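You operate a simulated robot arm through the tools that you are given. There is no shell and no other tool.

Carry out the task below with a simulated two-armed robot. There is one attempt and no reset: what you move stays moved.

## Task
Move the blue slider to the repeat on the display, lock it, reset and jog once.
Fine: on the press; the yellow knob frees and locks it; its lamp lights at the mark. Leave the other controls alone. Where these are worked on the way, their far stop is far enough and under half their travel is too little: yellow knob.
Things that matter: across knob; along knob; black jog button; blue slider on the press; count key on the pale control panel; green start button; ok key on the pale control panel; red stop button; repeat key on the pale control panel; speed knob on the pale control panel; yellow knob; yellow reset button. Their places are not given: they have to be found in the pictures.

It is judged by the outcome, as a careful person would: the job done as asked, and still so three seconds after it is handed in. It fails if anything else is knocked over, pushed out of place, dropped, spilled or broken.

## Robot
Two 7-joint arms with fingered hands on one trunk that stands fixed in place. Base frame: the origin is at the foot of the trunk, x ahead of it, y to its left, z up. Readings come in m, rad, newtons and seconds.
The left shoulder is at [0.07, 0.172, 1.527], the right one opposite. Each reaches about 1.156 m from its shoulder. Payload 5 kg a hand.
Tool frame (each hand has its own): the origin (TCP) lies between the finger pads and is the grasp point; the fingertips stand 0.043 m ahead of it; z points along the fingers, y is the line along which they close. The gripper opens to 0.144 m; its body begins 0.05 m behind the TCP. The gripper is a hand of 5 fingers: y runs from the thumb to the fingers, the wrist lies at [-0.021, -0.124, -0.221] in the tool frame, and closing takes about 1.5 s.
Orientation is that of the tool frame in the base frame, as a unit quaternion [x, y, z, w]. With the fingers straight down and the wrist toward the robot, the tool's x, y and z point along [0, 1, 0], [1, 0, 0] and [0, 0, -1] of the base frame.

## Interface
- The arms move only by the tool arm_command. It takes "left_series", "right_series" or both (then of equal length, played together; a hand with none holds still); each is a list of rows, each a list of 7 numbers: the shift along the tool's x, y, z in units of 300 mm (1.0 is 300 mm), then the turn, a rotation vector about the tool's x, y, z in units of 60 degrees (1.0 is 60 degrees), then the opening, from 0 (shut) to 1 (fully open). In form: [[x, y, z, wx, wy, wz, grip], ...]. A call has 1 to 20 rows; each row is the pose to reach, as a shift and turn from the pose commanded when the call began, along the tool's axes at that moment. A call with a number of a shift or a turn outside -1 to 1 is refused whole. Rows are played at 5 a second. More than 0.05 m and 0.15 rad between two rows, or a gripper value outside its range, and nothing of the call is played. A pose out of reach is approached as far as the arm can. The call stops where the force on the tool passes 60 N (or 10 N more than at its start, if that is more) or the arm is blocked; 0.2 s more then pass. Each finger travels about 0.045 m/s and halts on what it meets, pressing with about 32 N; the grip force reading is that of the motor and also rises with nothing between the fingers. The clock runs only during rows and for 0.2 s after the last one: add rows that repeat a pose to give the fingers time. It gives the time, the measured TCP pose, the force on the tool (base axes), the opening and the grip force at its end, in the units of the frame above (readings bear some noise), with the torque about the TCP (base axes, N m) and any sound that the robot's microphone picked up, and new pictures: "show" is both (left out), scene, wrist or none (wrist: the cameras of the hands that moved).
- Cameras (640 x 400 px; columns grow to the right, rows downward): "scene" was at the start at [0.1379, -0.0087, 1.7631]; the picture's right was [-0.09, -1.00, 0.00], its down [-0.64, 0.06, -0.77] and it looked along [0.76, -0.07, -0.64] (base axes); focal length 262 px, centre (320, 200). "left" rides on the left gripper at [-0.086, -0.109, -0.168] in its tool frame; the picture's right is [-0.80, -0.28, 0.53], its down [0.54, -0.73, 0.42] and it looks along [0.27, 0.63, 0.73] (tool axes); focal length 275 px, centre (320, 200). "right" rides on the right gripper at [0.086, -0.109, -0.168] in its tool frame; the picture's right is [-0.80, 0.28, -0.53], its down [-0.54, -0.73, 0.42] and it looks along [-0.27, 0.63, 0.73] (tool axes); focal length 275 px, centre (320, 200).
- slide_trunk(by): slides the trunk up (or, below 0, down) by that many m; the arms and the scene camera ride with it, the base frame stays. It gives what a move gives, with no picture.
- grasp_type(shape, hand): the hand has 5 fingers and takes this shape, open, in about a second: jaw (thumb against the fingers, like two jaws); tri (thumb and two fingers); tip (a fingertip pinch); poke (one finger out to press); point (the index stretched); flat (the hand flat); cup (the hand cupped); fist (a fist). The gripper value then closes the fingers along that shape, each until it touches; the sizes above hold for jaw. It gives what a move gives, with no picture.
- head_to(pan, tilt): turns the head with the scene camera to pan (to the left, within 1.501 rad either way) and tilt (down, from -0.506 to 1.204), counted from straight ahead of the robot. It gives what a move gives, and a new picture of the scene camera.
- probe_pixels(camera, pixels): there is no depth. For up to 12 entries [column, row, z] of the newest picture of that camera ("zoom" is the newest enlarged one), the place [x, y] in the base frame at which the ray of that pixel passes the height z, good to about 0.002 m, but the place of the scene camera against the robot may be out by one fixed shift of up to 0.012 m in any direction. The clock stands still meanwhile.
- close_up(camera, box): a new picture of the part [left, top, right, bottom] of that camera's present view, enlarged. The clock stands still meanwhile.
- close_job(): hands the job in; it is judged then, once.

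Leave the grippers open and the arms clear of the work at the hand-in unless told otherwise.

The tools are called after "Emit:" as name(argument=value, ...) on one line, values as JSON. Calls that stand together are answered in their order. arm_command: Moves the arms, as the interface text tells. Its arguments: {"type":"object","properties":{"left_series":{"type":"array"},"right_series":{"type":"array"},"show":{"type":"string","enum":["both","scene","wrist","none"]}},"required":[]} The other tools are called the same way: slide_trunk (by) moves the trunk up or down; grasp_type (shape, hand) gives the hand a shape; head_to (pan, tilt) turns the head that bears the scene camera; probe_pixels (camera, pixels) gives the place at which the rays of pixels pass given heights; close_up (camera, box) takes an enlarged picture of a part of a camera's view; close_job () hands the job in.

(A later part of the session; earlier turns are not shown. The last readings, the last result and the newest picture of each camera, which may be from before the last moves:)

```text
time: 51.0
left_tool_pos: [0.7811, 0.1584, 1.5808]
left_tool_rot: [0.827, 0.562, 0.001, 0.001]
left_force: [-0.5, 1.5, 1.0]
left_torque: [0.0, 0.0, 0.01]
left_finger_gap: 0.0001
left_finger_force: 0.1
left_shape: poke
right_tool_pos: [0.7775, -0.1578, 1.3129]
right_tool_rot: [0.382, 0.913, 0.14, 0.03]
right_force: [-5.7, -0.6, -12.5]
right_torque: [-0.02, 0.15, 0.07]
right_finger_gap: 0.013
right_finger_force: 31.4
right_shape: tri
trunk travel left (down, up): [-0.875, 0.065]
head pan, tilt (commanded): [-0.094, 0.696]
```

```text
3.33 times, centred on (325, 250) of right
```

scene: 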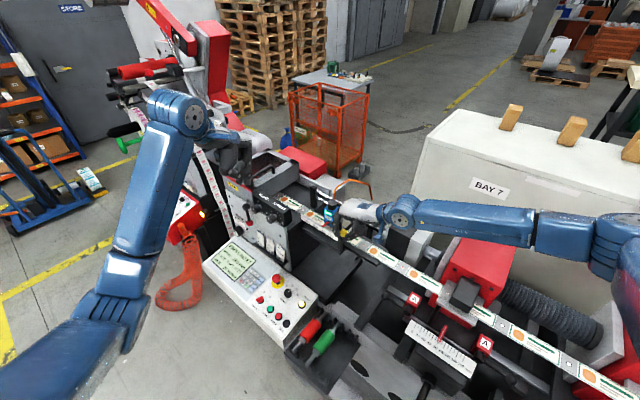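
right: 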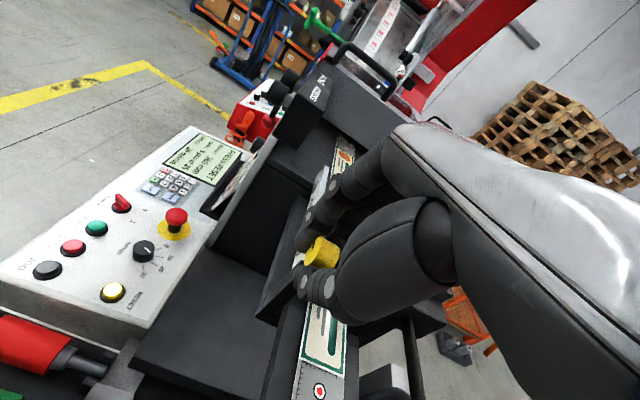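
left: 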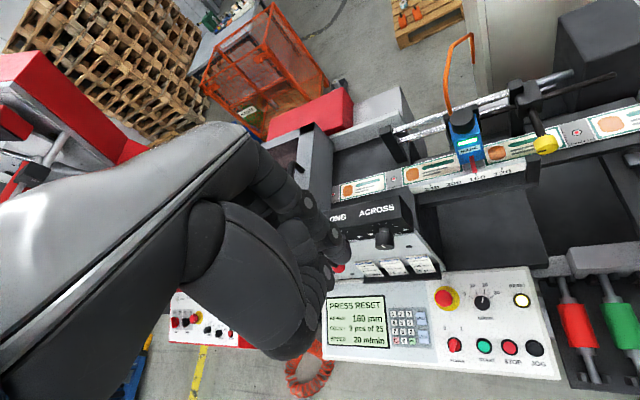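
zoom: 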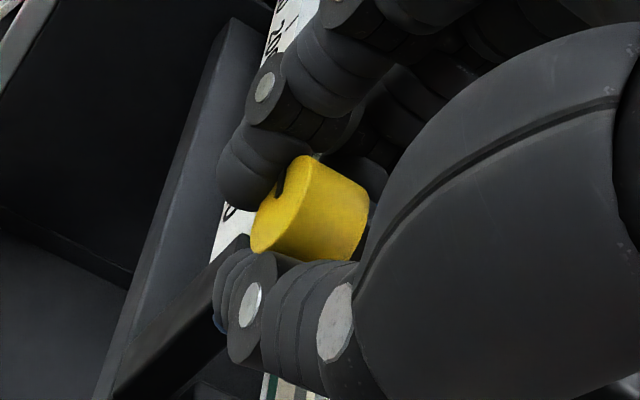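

Gripped again (31 N). Now I turn clockwise (locking direction) by 40° in small steps.

Emit:
arm_command(right_series=[[0, -0.0042, 0.0001, -0.0667, 0, 0, 0], [0, -0.0084, 0.0006, -0.1333, 0, 0, 0], [0, -0.0125, 0.0013, -0.2, 0, 0, 0], [0, -0.0165, 0.0023, -0.2667, 0, 0, 0], [0, -0.0205, 0.0036, -0.3333, 0, 0, 0], [0, -0.0244, 0.0052, -0.4, 0, 0, 0], [0, -0.0282, 0.007, -0.4667, 0, 0, 0], [0, -0.0318, 0.0091, -0.5333, 0, 0, 0], [0, -0.0353, 0.0115, -0.6, 0, 0, 0], [0, -0.0386, 0.014, -0.6667, 0, 0, 0], [0, -0.0386, 0.014, -0.6667, 0, 0, 0]])

Emit:
close_up(camera="left", box=[460, 80, 600, 185])

Emit:
close_up(camera="right", box=[270, 190, 380, 310])

Emit:
close_up(camera="scene", box=[312, 185, 386, 245])

```text
time: 53.4
left_tool_pos: [0.7811, 0.1591, 1.5803]
left_tool_rot: [0.827, 0.562, 0.001, 0.0]
left_force: [-0.1, -0.3, -0.2]
left_torque: [-0.03, 0.0, 0.0]
left_finger_gap: 0.0
left_finger_force: 0.0
left_shape: poke
right_tool_pos: [0.7718, -0.163, 1.3073]
right_tool_rot: [0.349, 0.809, 0.444, 0.162]
right_force: [-3.3, 7.4, -16.5]
right_torque: [-0.09, 0.18, 0.2]
right_finger_gap: 0.0127
right_finger_force: 31.8
right_shape: tri
trunk travel left (down, up): [-0.875, 0.065]
head pan, tilt (commanded): [-0.094, 0.696]
```

scene: 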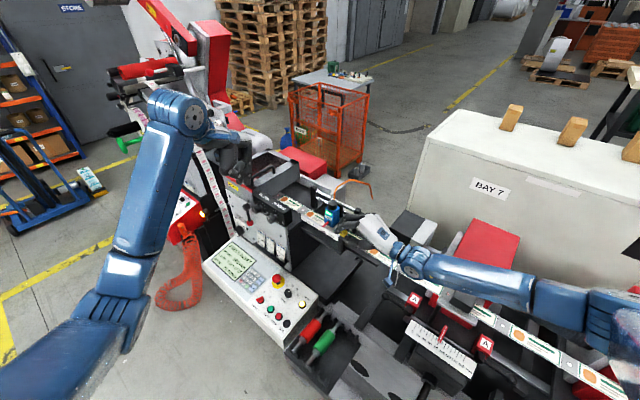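
right: 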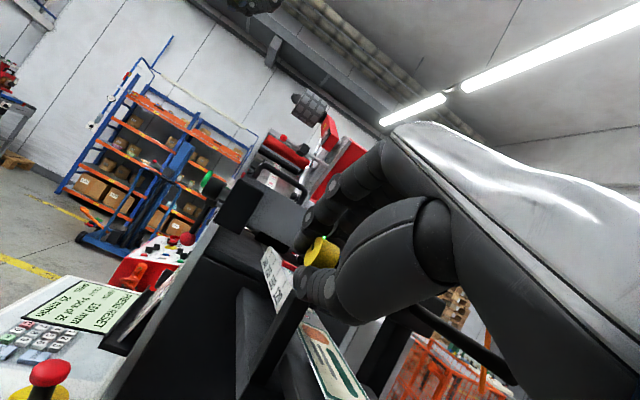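

```text
3.81 times, centred on (530, 132) of left
```

zoom: 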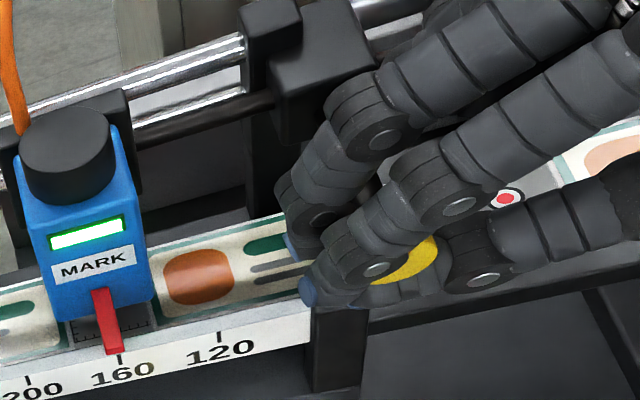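

```text
3.33 times, centred on (325, 250) of right
```

zoom: 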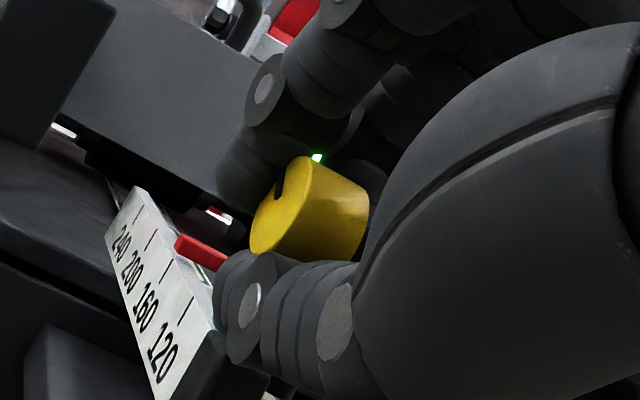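

```text
6.67 times, centred on (349, 215) of scene
```

zoom: 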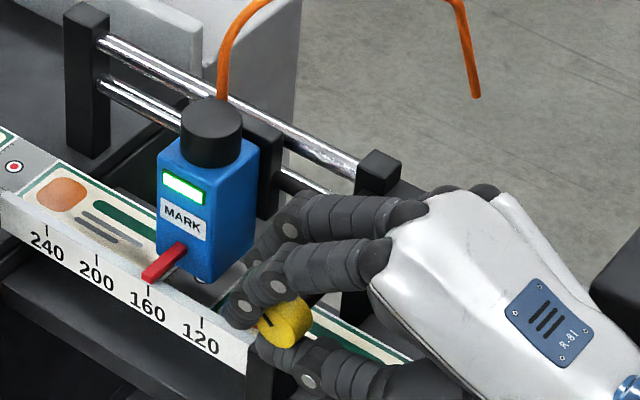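

The knob turned ~40° clockwise with the hand; lamp still on, pointer on 160. I open the fingers, back off along their direction, then swing the hand back to regrip for the remaining turn.

Emit:
arm_command(right_series=[[0, 0, 0, 0, 0, 0, 0.3], [0, 0, 0, 0, 0, 0, 0.5], [0, 0, 0, 0, 0, 0, 0.5], [0, 0, -0.02, 0, 0, 0, 0.5], [0, 0, -0.08, 0, 0, 0, 0.5], [0, 0, -0.16, 0, 0, 0, 0.5], [0, 0, -0.26, 0, 0, 0, 0.5], [0, 0, -0.36, 0, 0, 0, 0.5]])

Emit:
close_up(camera="left", box=[460, 80, 600, 185])

Emit:
close_up(camera="scene", box=[312, 185, 386, 245])

```text
time: 55.2
left_tool_pos: [0.7793, 0.1582, 1.5826]
left_tool_rot: [0.827, 0.562, 0.001, 0.001]
left_force: [0.2, 0.4, 0.0]
left_torque: [0.0, -0.02, 0.03]
left_finger_gap: 0.0
left_finger_force: 0.0
left_shape: poke
right_tool_pos: [0.7082, -0.2276, 1.3668]
right_tool_rot: [0.35, 0.809, 0.444, 0.163]
right_force: [0.4, -0.2, 0.2]
right_torque: [-0.01, -0.01, -0.04]
right_finger_gap: 0.0714
right_finger_force: 0.1
right_shape: tri
trunk travel left (down, up): [-0.875, 0.065]
head pan, tilt (commanded): [-0.094, 0.696]
```

scene: 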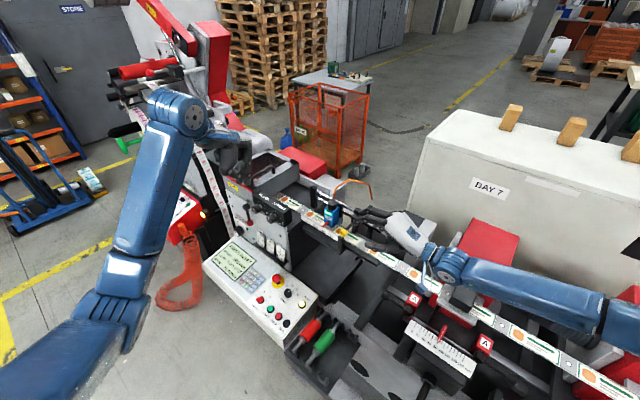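
right: 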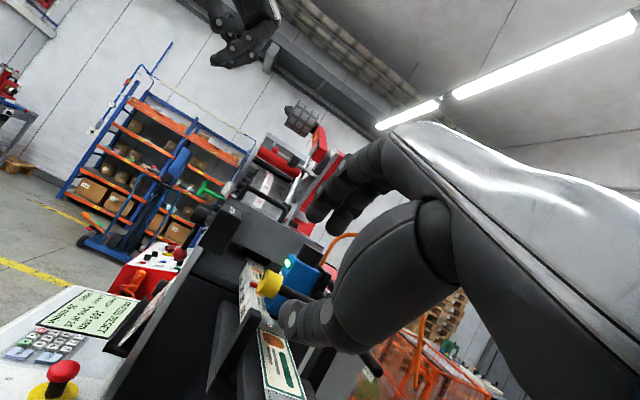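

```text
3.81 times, centred on (530, 132) of left
```

zoom: 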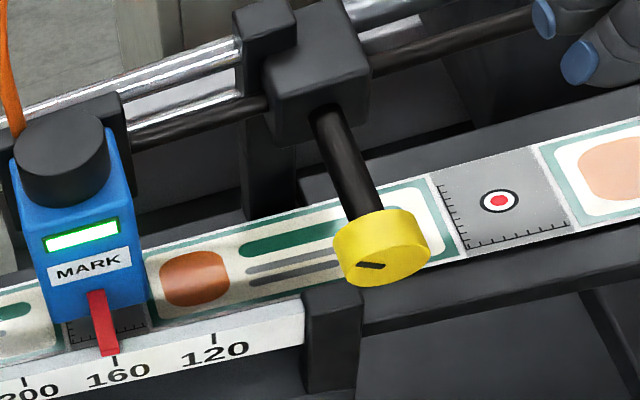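

```text
6.67 times, centred on (349, 215) of scene
```

zoom: 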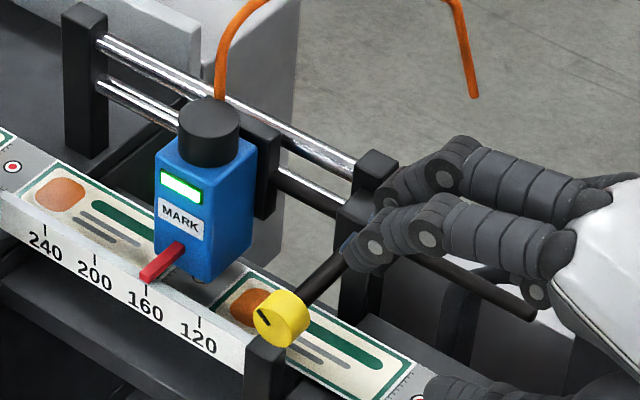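

I'll zoom tightly on the knob to measure its angle.

Emit:
close_up(camera="scene", box=[334, 222, 350, 240])

Emit:
close_up(camera="left", box=[525, 130, 565, 160])

Emit:
close_up(camera="right", box=[245, 260, 305, 310])

```text
16.00 times, centred on (342, 231) of scene
```

zoom: 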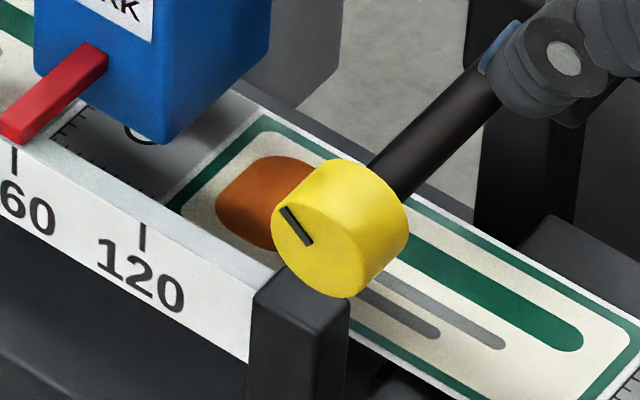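

```text
13.33 times, centred on (545, 145) of left
```

zoom: 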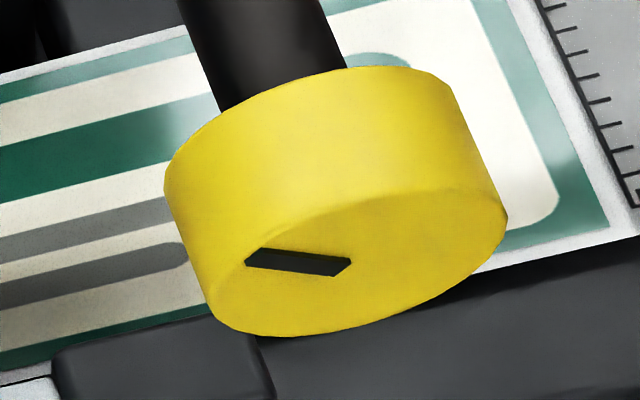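

```text
8.00 times, centred on (275, 285) of right
```

zoom: 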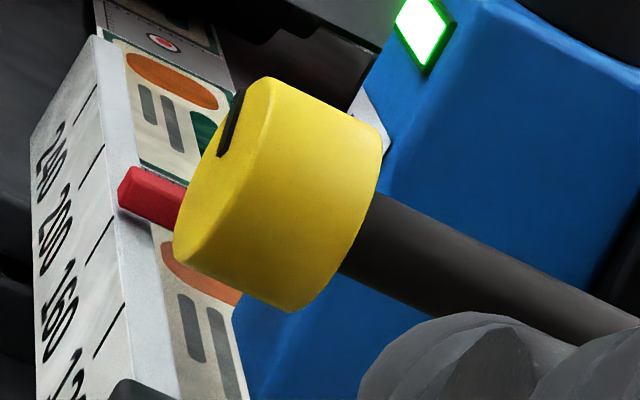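

The mark is ~50° left of vertical, so about 50° more clockwise brings it back to its original locked position. I swing the hand slowly to a near-vertical pose (12° lean) 13 cm above the knob, also correcting a small twist.

Emit:
arm_command(right_series=[[0.001, 0.025, 0.009, 0.0616, -0.0029, -0.0026, 0.5], [0.002, 0.05, 0.018, 0.123, -0.0058, -0.0052, 0.5], [0.0025, 0.075, 0.027, 0.185, -0.0088, -0.0078, 0.5], [0.003, 0.1, 0.036, 0.246, -0.0117, -0.0103, 0.5], [0.004, 0.125, 0.045, 0.308, -0.0146, -0.0129, 0.5], [0.005, 0.151, 0.0545, 0.3695, -0.0175, -0.0155, 0.5], [0.006, 0.176, 0.0636, 0.431, -0.0204, -0.0181, 0.5], [0.007, 0.201, 0.0727, 0.493, -0.0233, -0.0207, 0.5], [0.0075, 0.226, 0.0818, 0.554, -0.0263, -0.0233, 0.5], [0.008, 0.251, 0.0908, 0.616, -0.0292, -0.0258, 0.5], [0.009, 0.276, 0.1, 0.677, -0.0321, -0.0284, 0.5], [0.01, 0.301, 0.109, 0.739, -0.035, -0.031, 0.5], [0.01, 0.301, 0.109, 0.739, -0.035, -0.031, 0.5], [0.01, 0.301, 0.109, 0.739, -0.035, -0.031, 0.5], [0.01, 0.301, 0.109, 0.739, -0.035, -0.031, 0.5]])

```text
time: 58.4
left_tool_pos: [0.7796, 0.1587, 1.581]
left_tool_rot: [0.827, 0.562, 0.0, 0.001]
left_force: [0.2, -0.7, -0.6]
left_torque: [0.0, 0.02, 0.0]
left_finger_gap: 0.0
left_finger_force: 0.1
left_shape: poke
right_tool_pos: [0.7644, -0.1763, 1.4245]
right_tool_rot: [0.38, 0.919, 0.097, 0.039]
right_force: [0.2, -0.8, 0.2]
right_torque: [-0.02, 0.01, -0.02]
right_finger_gap: 0.0716
right_finger_force: 0.1
right_shape: tri
trunk travel left (down, up): [-0.875, 0.065]
head pan, tilt (commanded): [-0.094, 0.696]
```

scene: 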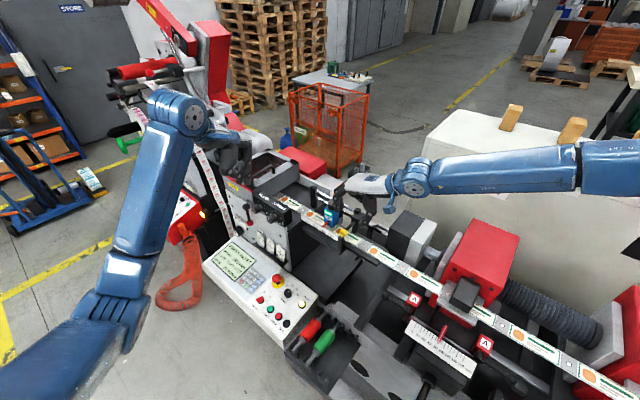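
right: 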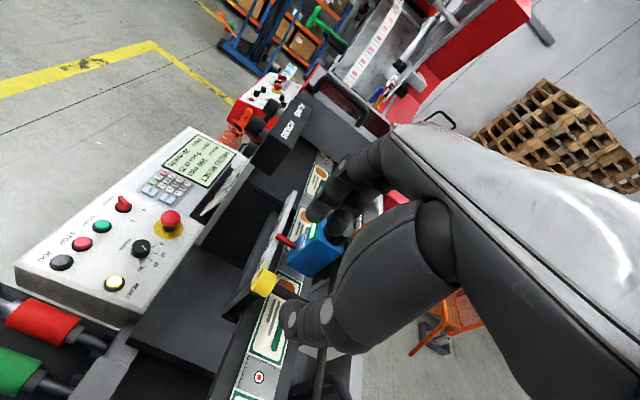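

The hand is over the knob with a 12° lean. I descend 11 cm slowly.

Emit:
arm_command(right_series=[[0.002, 0, 0.05, 0, 0, 0, 0.5], [0.003, 0.001, 0.1, 0, 0, 0, 0.5], [0.005, 0.002, 0.15, 0, 0, 0, 0.5], [0.006, 0.002, 0.2, 0, 0, 0, 0.5], [0.008, 0.003, 0.25, 0, 0, 0, 0.5], [0.01, 0.004, 0.3, 0, 0, 0, 0.5], [0.01, 0.004, 0.34, 0, 0, 0, 0.5], [0.01, 0.004, 0.375, 0, 0, 0, 0.5], [0.01, 0.004, 0.375, 0, 0, 0, 0.5]])

Emit:
close_up(camera="left", box=[460, 80, 600, 185])

Emit:
close_up(camera="right", box=[230, 160, 400, 350])

```text
time: 60.4
left_tool_pos: [0.7796, 0.1577, 1.5805]
left_tool_rot: [0.827, 0.562, 0.001, 0.0]
left_force: [-0.7, 0.1, -0.3]
left_torque: [0.0, 0.03, 0.0]
left_finger_gap: 0.0
left_finger_force: 0.1
left_shape: poke
right_tool_pos: [0.7781, -0.1574, 1.3141]
right_tool_rot: [0.38, 0.919, 0.098, 0.039]
right_force: [1.2, -0.3, 0.3]
right_torque: [0.01, 0.02, 0.0]
right_finger_gap: 0.0716
right_finger_force: 0.0
right_shape: tri
trunk travel left (down, up): [-0.875, 0.065]
head pan, tilt (commanded): [-0.094, 0.696]
```

scene: 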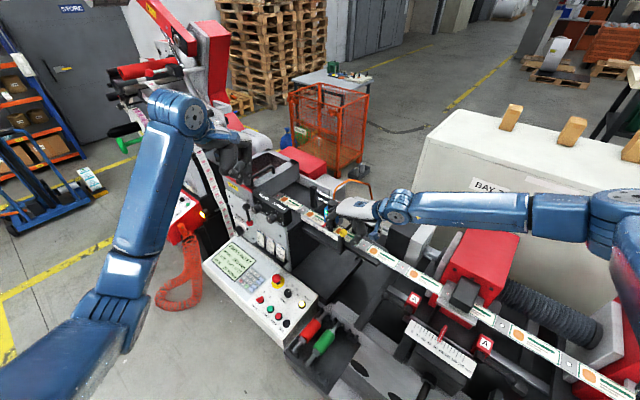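
right: 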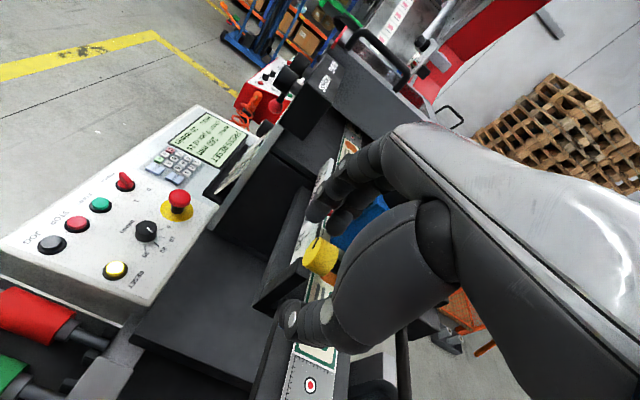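

```text
3.81 times, centred on (530, 132) of left
```

zoom: 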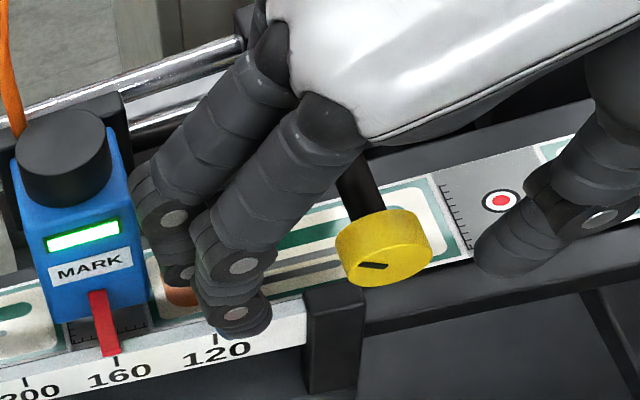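

```text
2.11 times, centred on (315, 255) of right
```

zoom: 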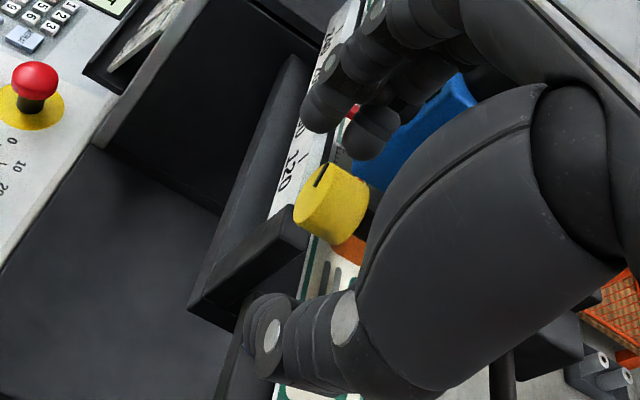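

In place, no contact. I close on the knob.

Emit:
arm_command(right_series=[[0, 0, 0, 0, 0, 0, 0.38], [0, 0, 0, 0, 0, 0, 0.28], [0, 0, 0, 0, 0, 0, 0.18], [0, 0, 0, 0, 0, 0, 0.08], [0, 0, 0, 0, 0, 0, 0], [0, 0, 0, 0, 0, 0, 0], [0, 0, 0, 0, 0, 0, 0]], show="none")

Emit:
close_up(camera="left", box=[460, 80, 600, 185])

```text
time: 62.0
left_tool_pos: [0.7823, 0.158, 1.5801]
left_tool_rot: [0.827, 0.563, 0.001, 0.001]
left_force: [0.3, 0.1, -0.4]
left_torque: [-0.04, -0.01, 0.03]
left_finger_gap: 0.0
left_finger_force: 0.0
left_shape: poke
right_tool_pos: [0.7776, -0.157, 1.3123]
right_tool_rot: [0.38, 0.919, 0.096, 0.038]
right_force: [-5.4, -1.6, -14.5]
right_torque: [-0.07, 0.12, 0.02]
right_finger_gap: 0.0121
right_finger_force: 31.6
right_shape: tri
trunk travel left (down, up): [-0.875, 0.065]
head pan, tilt (commanded): [-0.094, 0.696]
```

```text
3.81 times, centred on (530, 132) of left
```

zoom: 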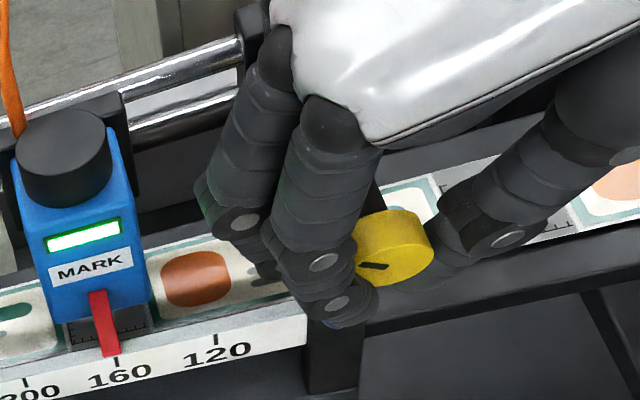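

Gripped. Now I turn clockwise up to 52° in 4° steps, expecting to meet the lock stop near the end.

Emit:
arm_command(right_series=[[0, -0.0042, 0.0001, -0.0667, 0, 0, 0], [0, -0.0084, 0.0006, -0.1333, 0, 0, 0], [0, -0.0125, 0.0013, -0.2, 0, 0, 0], [0, -0.0165, 0.0023, -0.2667, 0, 0, 0], [0, -0.0205, 0.0036, -0.3333, 0, 0, 0], [0, -0.0244, 0.0052, -0.4, 0, 0, 0], [0, -0.0282, 0.007, -0.4667, 0, 0, 0], [0, -0.0318, 0.0091, -0.5333, 0, 0, 0], [0, -0.0353, 0.0115, -0.6, 0, 0, 0], [0, -0.0386, 0.014, -0.6667, 0, 0, 0], [0, -0.0417, 0.0168, -0.7333, 0, 0, 0], [0, -0.0446, 0.0199, -0.8, 0, 0, 0], [0, -0.0473, 0.0231, -0.8667, 0, 0, 0], [0, -0.0473, 0.0231, -0.8667, 0, 0, 0]])

Emit:
close_up(camera="right", box=[270, 190, 380, 310])

Emit:
close_up(camera="scene", box=[312, 195, 372, 245])

```text
time: 65.0
left_tool_pos: [0.7837, 0.1594, 1.58]
left_tool_rot: [0.827, 0.562, -0.001, 0.0]
left_force: [0.8, 1.0, -0.5]
left_torque: [0.0, -0.01, 0.02]
left_finger_gap: 0.0
left_finger_force: 0.0
left_shape: poke
right_tool_pos: [0.7714, -0.1651, 1.3049]
right_tool_rot: [0.325, 0.784, 0.49, 0.202]
right_force: [3.5, 5.3, -15.2]
right_torque: [-0.17, 0.18, 0.03]
right_finger_gap: 0.0124
right_finger_force: 31.9
right_shape: tri
trunk travel left (down, up): [-0.875, 0.065]
head pan, tilt (commanded): [-0.094, 0.696]
```

scene: 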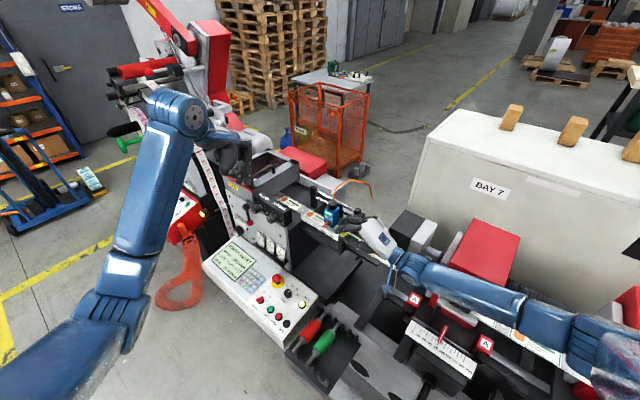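
right: 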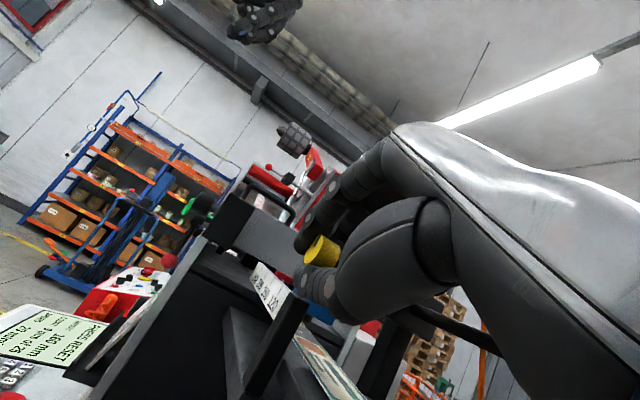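

```text
3.33 times, centred on (325, 250) of right
```

zoom: 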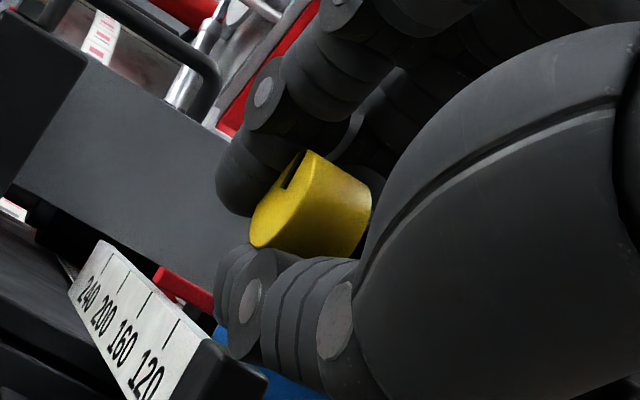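

```text
8.00 times, centred on (342, 220) of scene
```

zoom: 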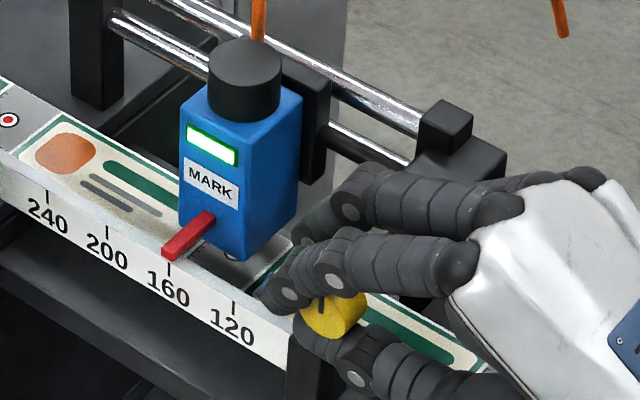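

The mark looks vertical again. I nudge another 8° clockwise to make sure it is against its lock stop, watching the torque.

Emit:
arm_command(right_series=[[0, -0.0042, 0.0001, -0.0667, 0, 0, 0], [0, -0.0084, 0.0006, -0.1333, 0, 0, 0], [0, -0.0084, 0.0006, -0.1333, 0, 0, 0]], show="none")

Emit:
close_up(camera="right", box=[270, 190, 380, 310])

Emit:
close_up(camera="scene", box=[330, 210, 366, 240])

```text
time: 65.8
left_tool_pos: [0.7831, 0.1606, 1.5797]
left_tool_rot: [0.827, 0.562, -0.001, 0.001]
left_force: [0.4, 0.8, -0.5]
left_torque: [0.0, -0.01, 0.0]
left_finger_gap: 0.0
left_finger_force: 0.0
left_shape: poke
right_tool_pos: [0.7713, -0.1648, 1.3009]
right_tool_rot: [0.311, 0.748, 0.543, 0.224]
right_force: [5.6, 6.9, -18.2]
right_torque: [-0.32, 0.31, 0.0]
right_finger_gap: 0.0126
right_finger_force: 32.6
right_shape: tri
trunk travel left (down, up): [-0.875, 0.065]
head pan, tilt (commanded): [-0.094, 0.696]
```

```text
3.33 times, centred on (325, 250) of right
```

zoom: 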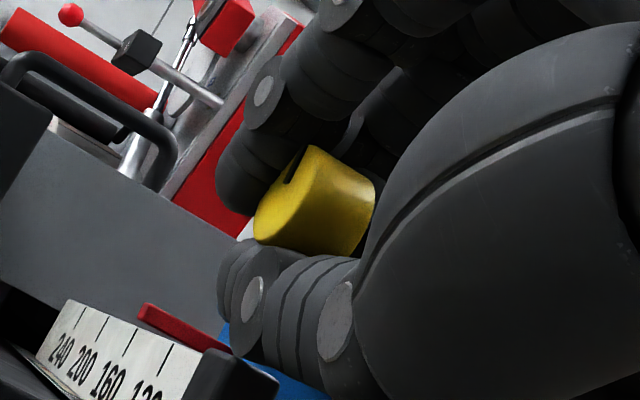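

```text
13.33 times, centred on (348, 225) of scene
```

zoom: 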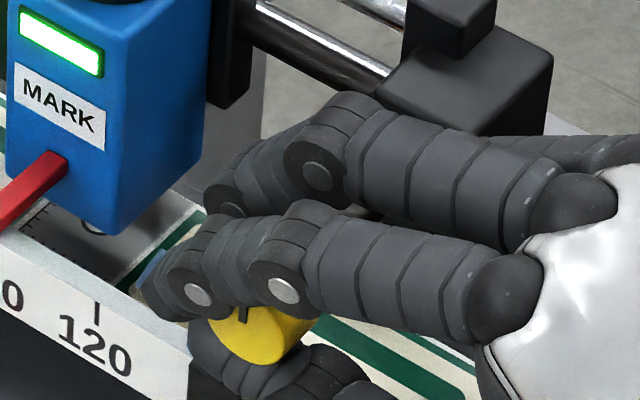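

Torque rose at the same mark angle – it's against the stop. I release the knob and back the right hand off along its fingers.

Emit:
arm_command(right_series=[[0, 0, 0, 0, 0, 0, 0.3], [0, 0, 0, 0, 0, 0, 0.5], [0, 0, 0, 0, 0, 0, 0.5], [0, 0.004, -0.02, 0, 0, 0, 0.55], [0, 0.006, -0.08, 0, 0, 0, 0.55], [0, 0.006, -0.16, 0, 0, 0, 0.55], [0, 0.006, -0.26, 0, 0, 0, 0.6], [0, 0.006, -0.36, 0, 0, 0, 0.8], [0, 0.006, -0.48, 0, 0, 0, 1]])

Emit:
close_up(camera="scene", box=[312, 200, 362, 242])

Emit:
close_up(camera="left", box=[450, 90, 590, 185])

```text
time: 67.8
left_tool_pos: [0.7794, 0.1666, 1.5827]
left_tool_rot: [0.828, 0.561, -0.001, 0.004]
left_force: [0.2, -0.8, 0.7]
left_torque: [0.03, -0.08, 0.01]
left_finger_gap: 0.0
left_finger_force: 0.0
left_shape: poke
right_tool_pos: [0.6733, -0.2563, 1.3606]
right_tool_rot: [0.306, 0.747, 0.543, 0.23]
right_force: [12.5, 13.3, 31.0]
right_torque: [-2.84, 1.95, 0.15]
right_finger_gap: 0.1365
right_finger_force: 0.0
right_shape: tri
trunk travel left (down, up): [-0.875, 0.065]
head pan, tilt (commanded): [-0.094, 0.696]
```

scene: 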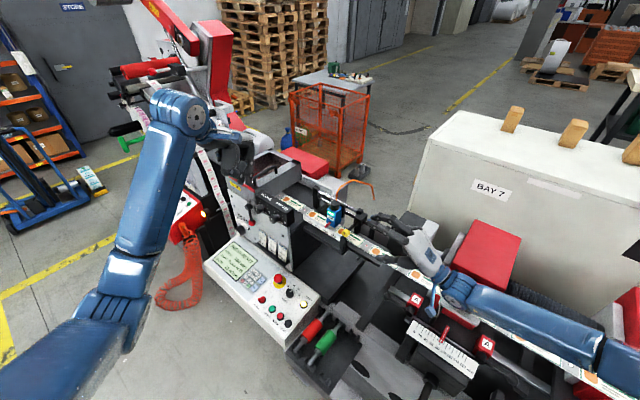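
right: 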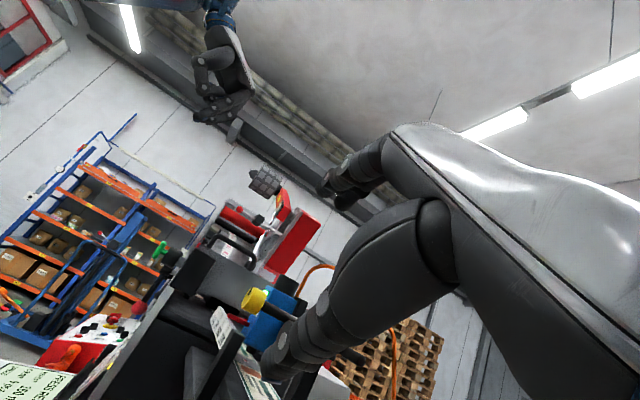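

```text
9.52 times, centred on (337, 221) of scene
```

zoom: 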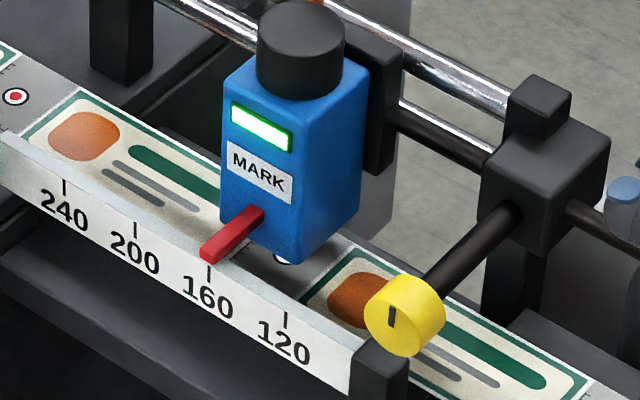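

```text
4.21 times, centred on (520, 138) of left
```

zoom: 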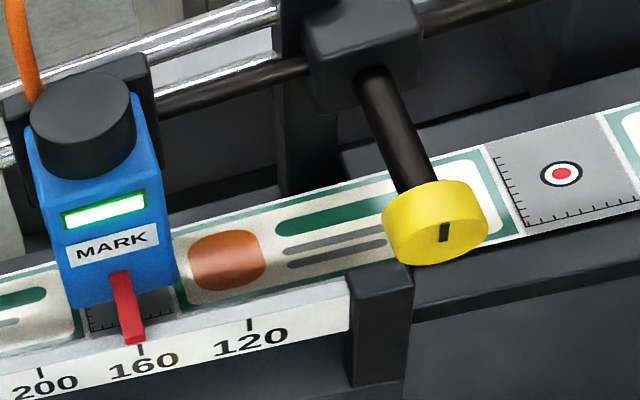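

The knob mark is vertical (locked), the pointer is on 160 and the lamp is on. But the right arm shows ~36 N upward force: its wrist/forearm side is resting on something. I lift the right hand straight up at once and look.

Emit:
arm_command(right_series=[[-0.0005, 0.05, -0.016, 0, 0, 0, 1], [-0.001, 0.1, -0.032, 0, 0, 0, 1], [-0.002, 0.19, -0.061, 0, 0, 0, 1], [-0.003, 0.3, -0.096, 0, 0, 0, 1]])

Emit:
close_up(camera="scene", box=[370, 220, 540, 380])

```text
time: 68.8
left_tool_pos: [0.7772, 0.1583, 1.5822]
left_tool_rot: [0.827, 0.562, 0.002, 0.001]
left_force: [-0.6, 0.1, -0.4]
left_torque: [-0.01, -0.05, 0.02]
left_finger_gap: 0.0
left_finger_force: 0.1
left_shape: poke
right_tool_pos: [0.6695, -0.2633, 1.4438]
right_tool_rot: [0.309, 0.748, 0.543, 0.223]
right_force: [0.2, 0.5, -1.2]
right_torque: [0.0, -0.01, -0.03]
right_finger_gap: 0.144
right_finger_force: 0.0
right_shape: tri
trunk travel left (down, up): [-0.875, 0.065]
head pan, tilt (commanded): [-0.094, 0.696]
```

scene: 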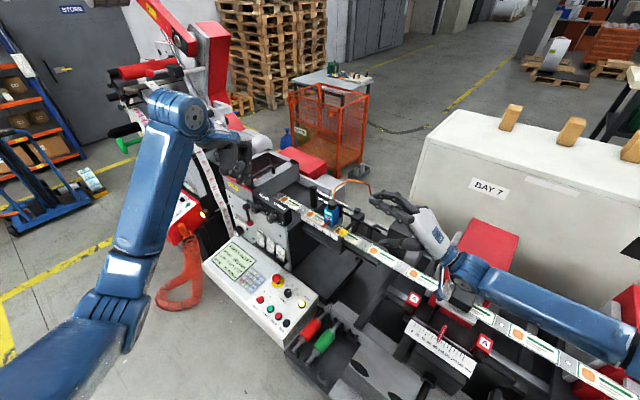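
right: 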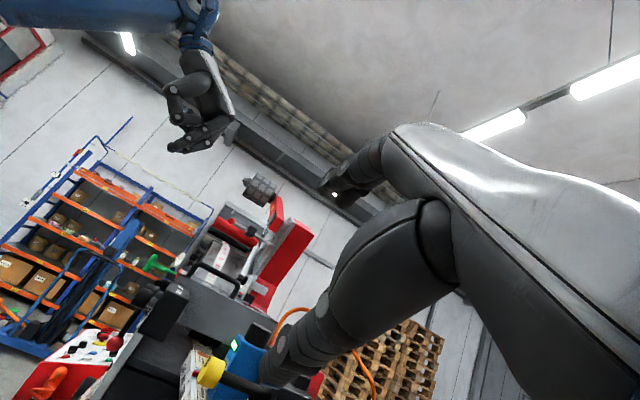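

```text
2.50 times, centred on (455, 300) of scene
```

zoom: 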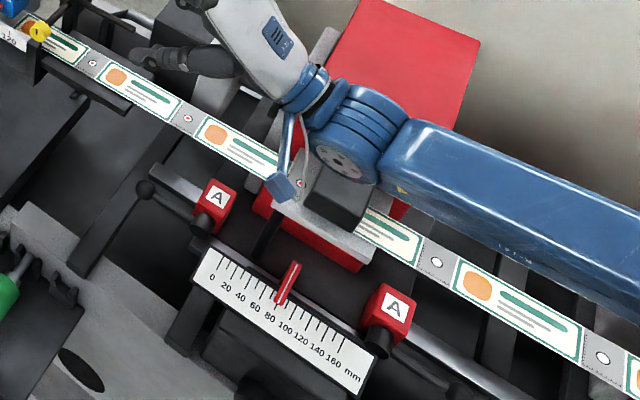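

Force is zero again; the forearm had been touching the black block of the red unit, which looks unchanged. I raise the right arm well clear while easing the lean back.

Emit:
arm_command(right_series=[[0, 0.1, -0.035, 0, 0, 0, 1], [0, 0.2, -0.07, 0.05, 0, 0, 1], [0, 0.3, -0.1, 0.12, 0, 0, 1], [0, 0.4, -0.13, 0.2, 0, 0, 1], [0, 0.5, -0.165, 0.28, 0, 0, 1], [0, 0.6, -0.2, 0.36, 0, 0, 1], [0, 0.6, -0.2, 0.44, 0, 0, 1], [0, 0.6, -0.2, 0.5, 0, 0, 1]])

Emit:
close_up(camera="scene", box=[370, 220, 540, 380])

Emit:
close_up(camera="scene", box=[200, 220, 330, 350])

```text
time: 70.8
left_tool_pos: [0.78, 0.1583, 1.5816]
left_tool_rot: [0.827, 0.562, 0.0, 0.001]
left_force: [-0.3, 0.2, -0.2]
left_torque: [-0.03, -0.01, 0.03]
left_finger_gap: 0.0
left_finger_force: 0.2
left_shape: poke
right_tool_pos: [0.5346, -0.2562, 1.3679]
right_tool_rot: [0.427, 0.864, 0.257, -0.074]
right_force: [-0.4, -0.6, -0.4]
right_torque: [0.02, -0.01, -0.01]
right_finger_gap: 0.1439
right_finger_force: 0.0
right_shape: tri
right hand out of reach, approached as far as the arm can: row 8
trunk travel left (down, up): [-0.875, 0.065]
head pan, tilt (commanded): [-0.094, 0.696]
stopped in row 8 (right hand): the arm was blocked; the commanded pose is now the measured one
```

scene: 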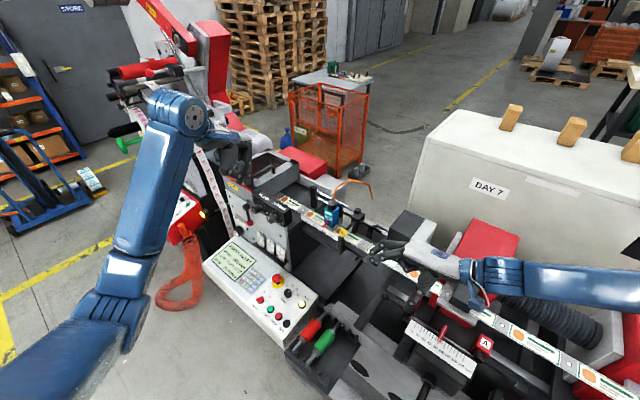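
right: 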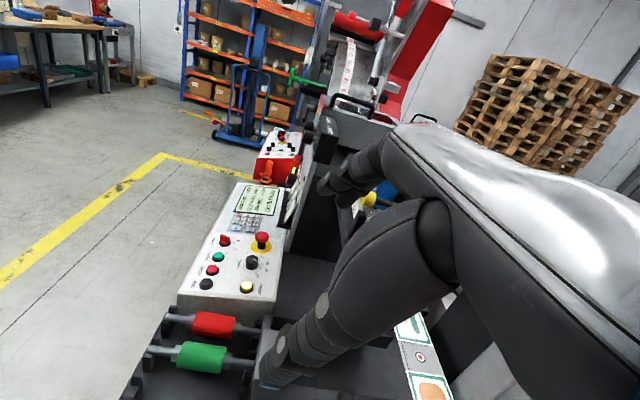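

```text
2.50 times, centred on (455, 300) of scene
```

zoom: 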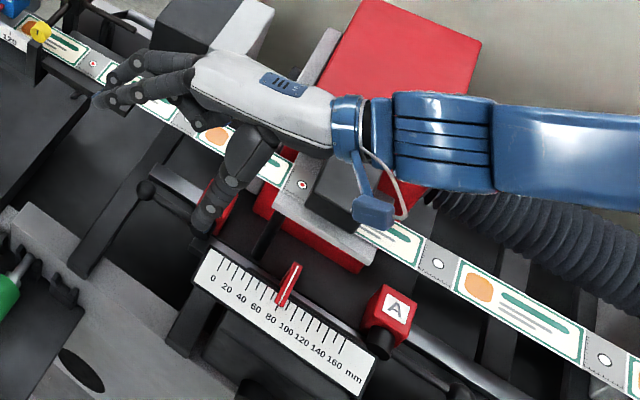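

```text
3.08 times, centred on (265, 285) of scene
```

zoom: 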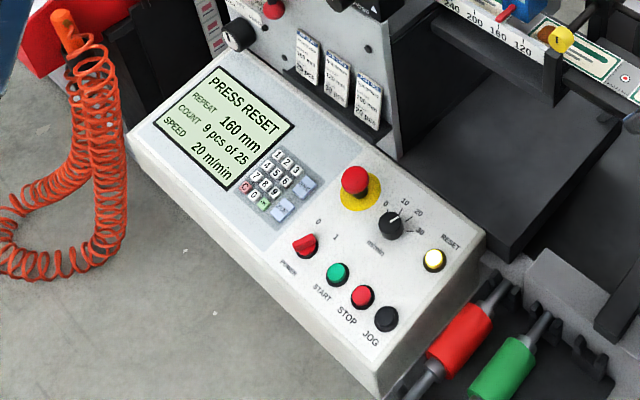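

The right arm hit its limit again and drifted lower (TCP z 1.37, over the web near the red "A" flag), without touching anything (force ~0). I'll raise it gently straight up first.

Emit:
arm_command(right_series=[[0.003, 0.025, -0.055, 0, 0, 0, 1], [0.006, 0.05, -0.11, 0, 0, 0, 1], [0.012, 0.076, -0.17, 0, 0, 0, 1], [0.015, 0.1, -0.23, 0, 0, 0, 1]])

Emit:
close_up(camera="scene", box=[350, 200, 540, 370])

```text
time: 71.8
left_tool_pos: [0.781, 0.16, 1.581]
left_tool_rot: [0.827, 0.562, 0.001, 0.001]
left_force: [0.4, 0.1, -0.2]
left_torque: [0.01, 0.04, 0.0]
left_finger_gap: 0.0001
left_finger_force: 0.0
left_shape: poke
right_tool_pos: [0.5506, -0.2687, 1.4327]
right_tool_rot: [0.429, 0.863, 0.258, -0.074]
right_force: [-0.3, -0.3, -0.9]
right_torque: [0.04, -0.02, -0.05]
right_finger_gap: 0.1437
right_finger_force: 0.1
right_shape: tri
right hand out of reach, approached as far as the arm can: row 4
trunk travel left (down, up): [-0.875, 0.065]
head pan, tilt (commanded): [-0.094, 0.696]
```

scene: 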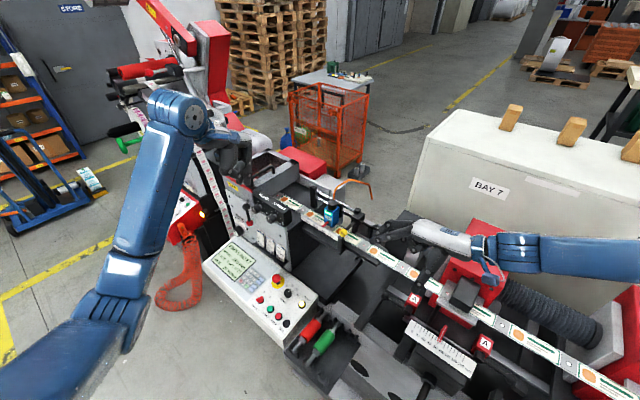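
right: 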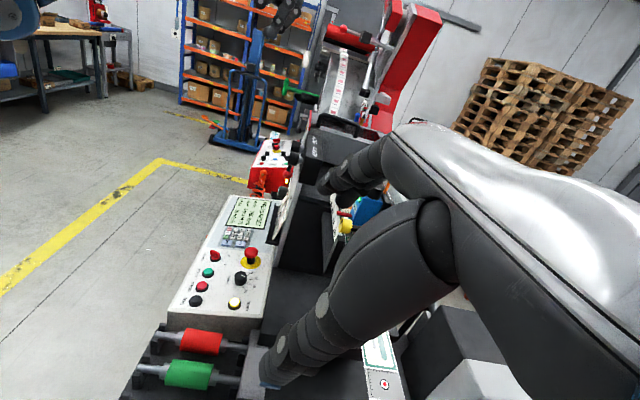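

```text
2.35 times, centred on (445, 285) of scene
```

zoom: 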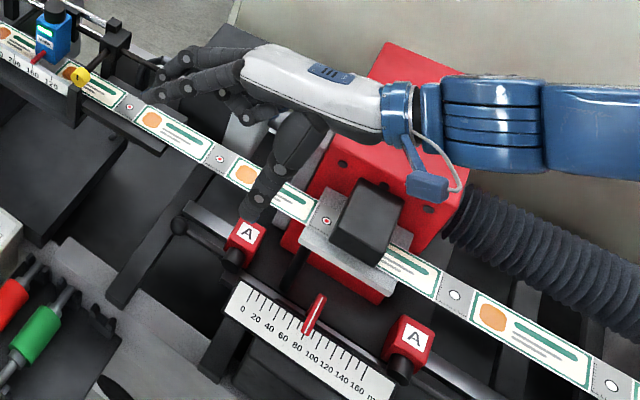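

Rising works when small. All parts below look intact. I now turn the hand back toward its rest orientation while rising to about [0.60, -0.30, 1.55], slowly.

Emit:
arm_command(right_series=[[-0.003, 0.016, -0.0265, 0.018, -0.033, 0.043, 1], [-0.006, 0.032, -0.053, 0.036, -0.066, 0.087, 1], [-0.009, 0.048, -0.0795, 0.054, -0.099, 0.13, 1], [-0.012, 0.065, -0.106, 0.073, -0.131, 0.173, 1], [-0.015, 0.081, -0.1325, 0.091, -0.164, 0.217, 1], [-0.018, 0.097, -0.159, 0.109, -0.197, 0.26, 1], [-0.0205, 0.113, -0.1855, 0.127, -0.23, 0.3035, 1], [-0.023, 0.129, -0.212, 0.145, -0.263, 0.347, 1], [-0.026, 0.145, -0.2385, 0.163, -0.296, 0.39, 1], [-0.029, 0.161, -0.265, 0.181, -0.329, 0.434, 1], [-0.032, 0.178, -0.2915, 0.2, -0.361, 0.477, 1], [-0.035, 0.194, -0.318, 0.218, -0.394, 0.52, 1], [-0.038, 0.21, -0.3445, 0.236, -0.427, 0.564, 1], [-0.041, 0.226, -0.371, 0.254, -0.46, 0.607, 1]])

```text
time: 74.8
left_tool_pos: [0.7818, 0.1587, 1.5804]
left_tool_rot: [0.827, 0.562, 0.001, 0.002]
left_force: [0.2, -0.3, -0.8]
left_torque: [-0.01, -0.01, 0.0]
left_finger_gap: 0.0
left_finger_force: 0.1
left_shape: poke
right_tool_pos: [0.6026, -0.299, 1.5519]
right_tool_rot: [0.708, 0.706, -0.001, -0.001]
right_force: [0.0, -0.6, -0.1]
right_torque: [0.0, 0.02, -0.01]
right_finger_gap: 0.1438
right_finger_force: 0.1
right_shape: tri
right hand out of reach, approached as far as the arm can: row 1
trunk travel left (down, up): [-0.875, 0.065]
head pan, tilt (commanded): [-0.094, 0.696]
```

scene: 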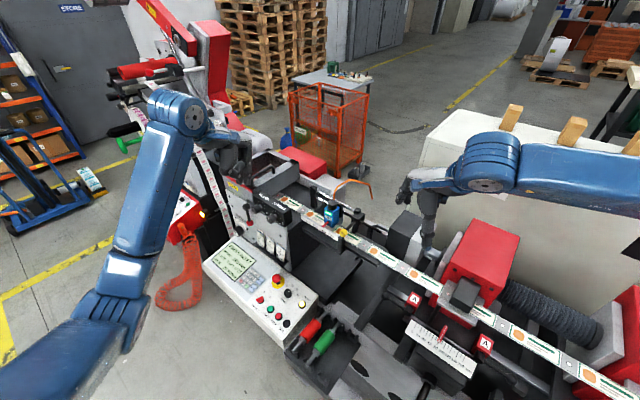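
right: 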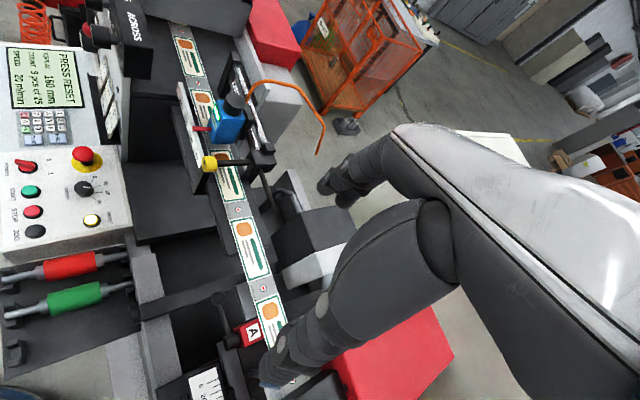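

Right hand is back in its rest orientation. I raise it a little more and bring the left hand (poke) over toward the control panel, straightening its yaw.

Emit:
arm_command(left_series=[[-0.058, -0.011, 0.075, 0, 0, -0.049, 0], [-0.116, -0.021, 0.15, 0, 0, -0.0975, 0], [-0.174, -0.032, 0.225, 0, 0, -0.146, 0], [-0.232, -0.042, 0.3, 0, 0, -0.195, 0], [-0.29, -0.053, 0.375, 0, 0, -0.244, 0], [-0.348, -0.064, 0.45, 0, 0, -0.2925, 0], [-0.406, -0.074, 0.525, 0, 0, -0.341, 0], [-0.464, -0.085, 0.6, 0, 0, -0.39, 0]], right_series=[[0, 0, -0.06, 0, 0, 0, 1], [0, 0, -0.12, 0, 0, 0, 1], [0, 0, -0.18, 0, 0, 0, 1], [0, 0, -0.24, 0, 0, 0, 1], [0, 0, -0.3, 0, 0, 0, 1], [0, 0, -0.36, 0, 0, 0, 1], [0, 0, -0.42, 0, 0, 0, 1], [0, 0, -0.48, 0, 0, 0, 1]])

```text
time: 76.6
left_tool_pos: [0.7063, 0.0368, 1.4022]
left_tool_rot: [0.696, 0.719, 0.001, 0.002]
left_force: [-0.5, -0.3, -0.6]
left_torque: [0.02, 0.01, -0.02]
left_finger_gap: 0.0
left_finger_force: 0.1
left_shape: poke
right_tool_pos: [0.6011, -0.3004, 1.6954]
right_tool_rot: [0.707, 0.707, 0.0, -0.001]
right_force: [-0.1, -0.5, 0.2]
right_torque: [0.04, -0.03, 0.03]
right_finger_gap: 0.1441
right_finger_force: 0.1
right_shape: tri
trunk travel left (down, up): [-0.875, 0.065]
head pan, tilt (commanded): [-0.094, 0.696]
```

scene: 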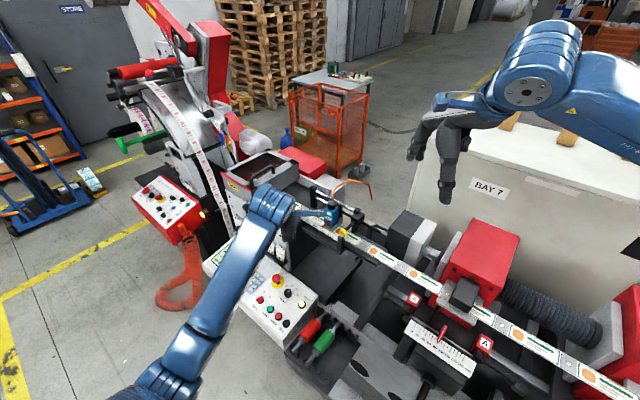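
right: 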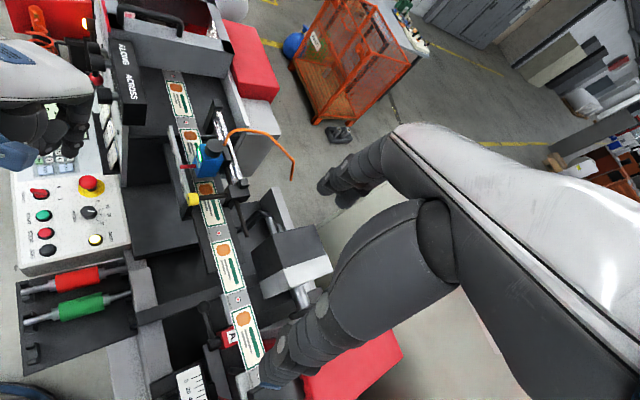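
left: 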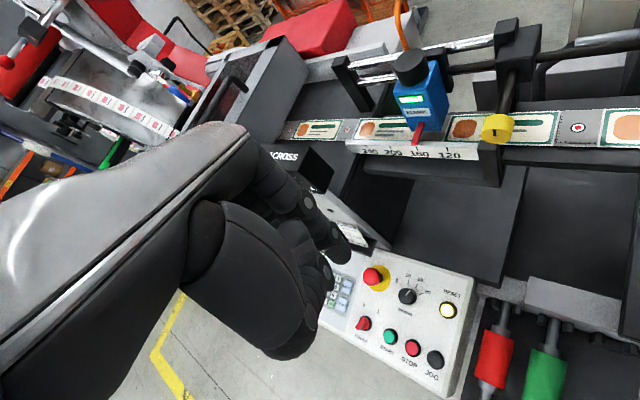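

I see RESET at left (447,311) and JOG at (435,360); the right camera sees them at about (96,240) and (45,250). I'll zoom for accurate pixels.

Emit:
close_up(camera="left", box=[340, 250, 480, 400])

Emit:
close_up(camera="right", box=[10, 160, 150, 290])

```text
2.67 times, centred on (410, 325) of left
```

zoom: 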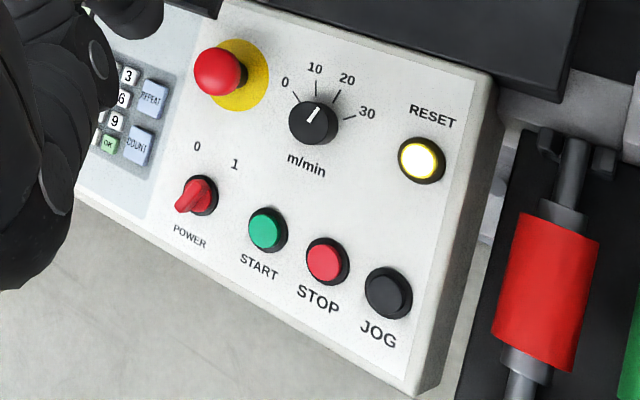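

```text
3.08 times, centred on (80, 225) of right
```

zoom: 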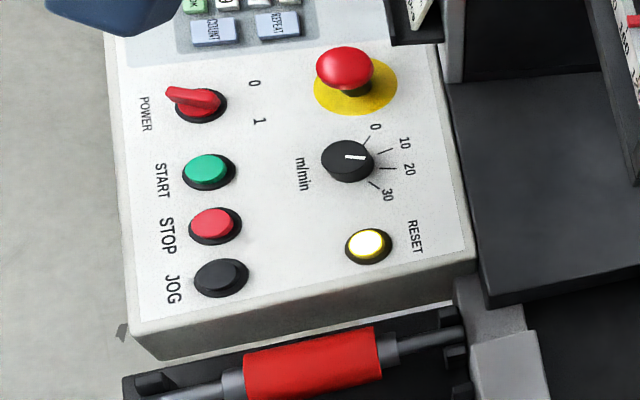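

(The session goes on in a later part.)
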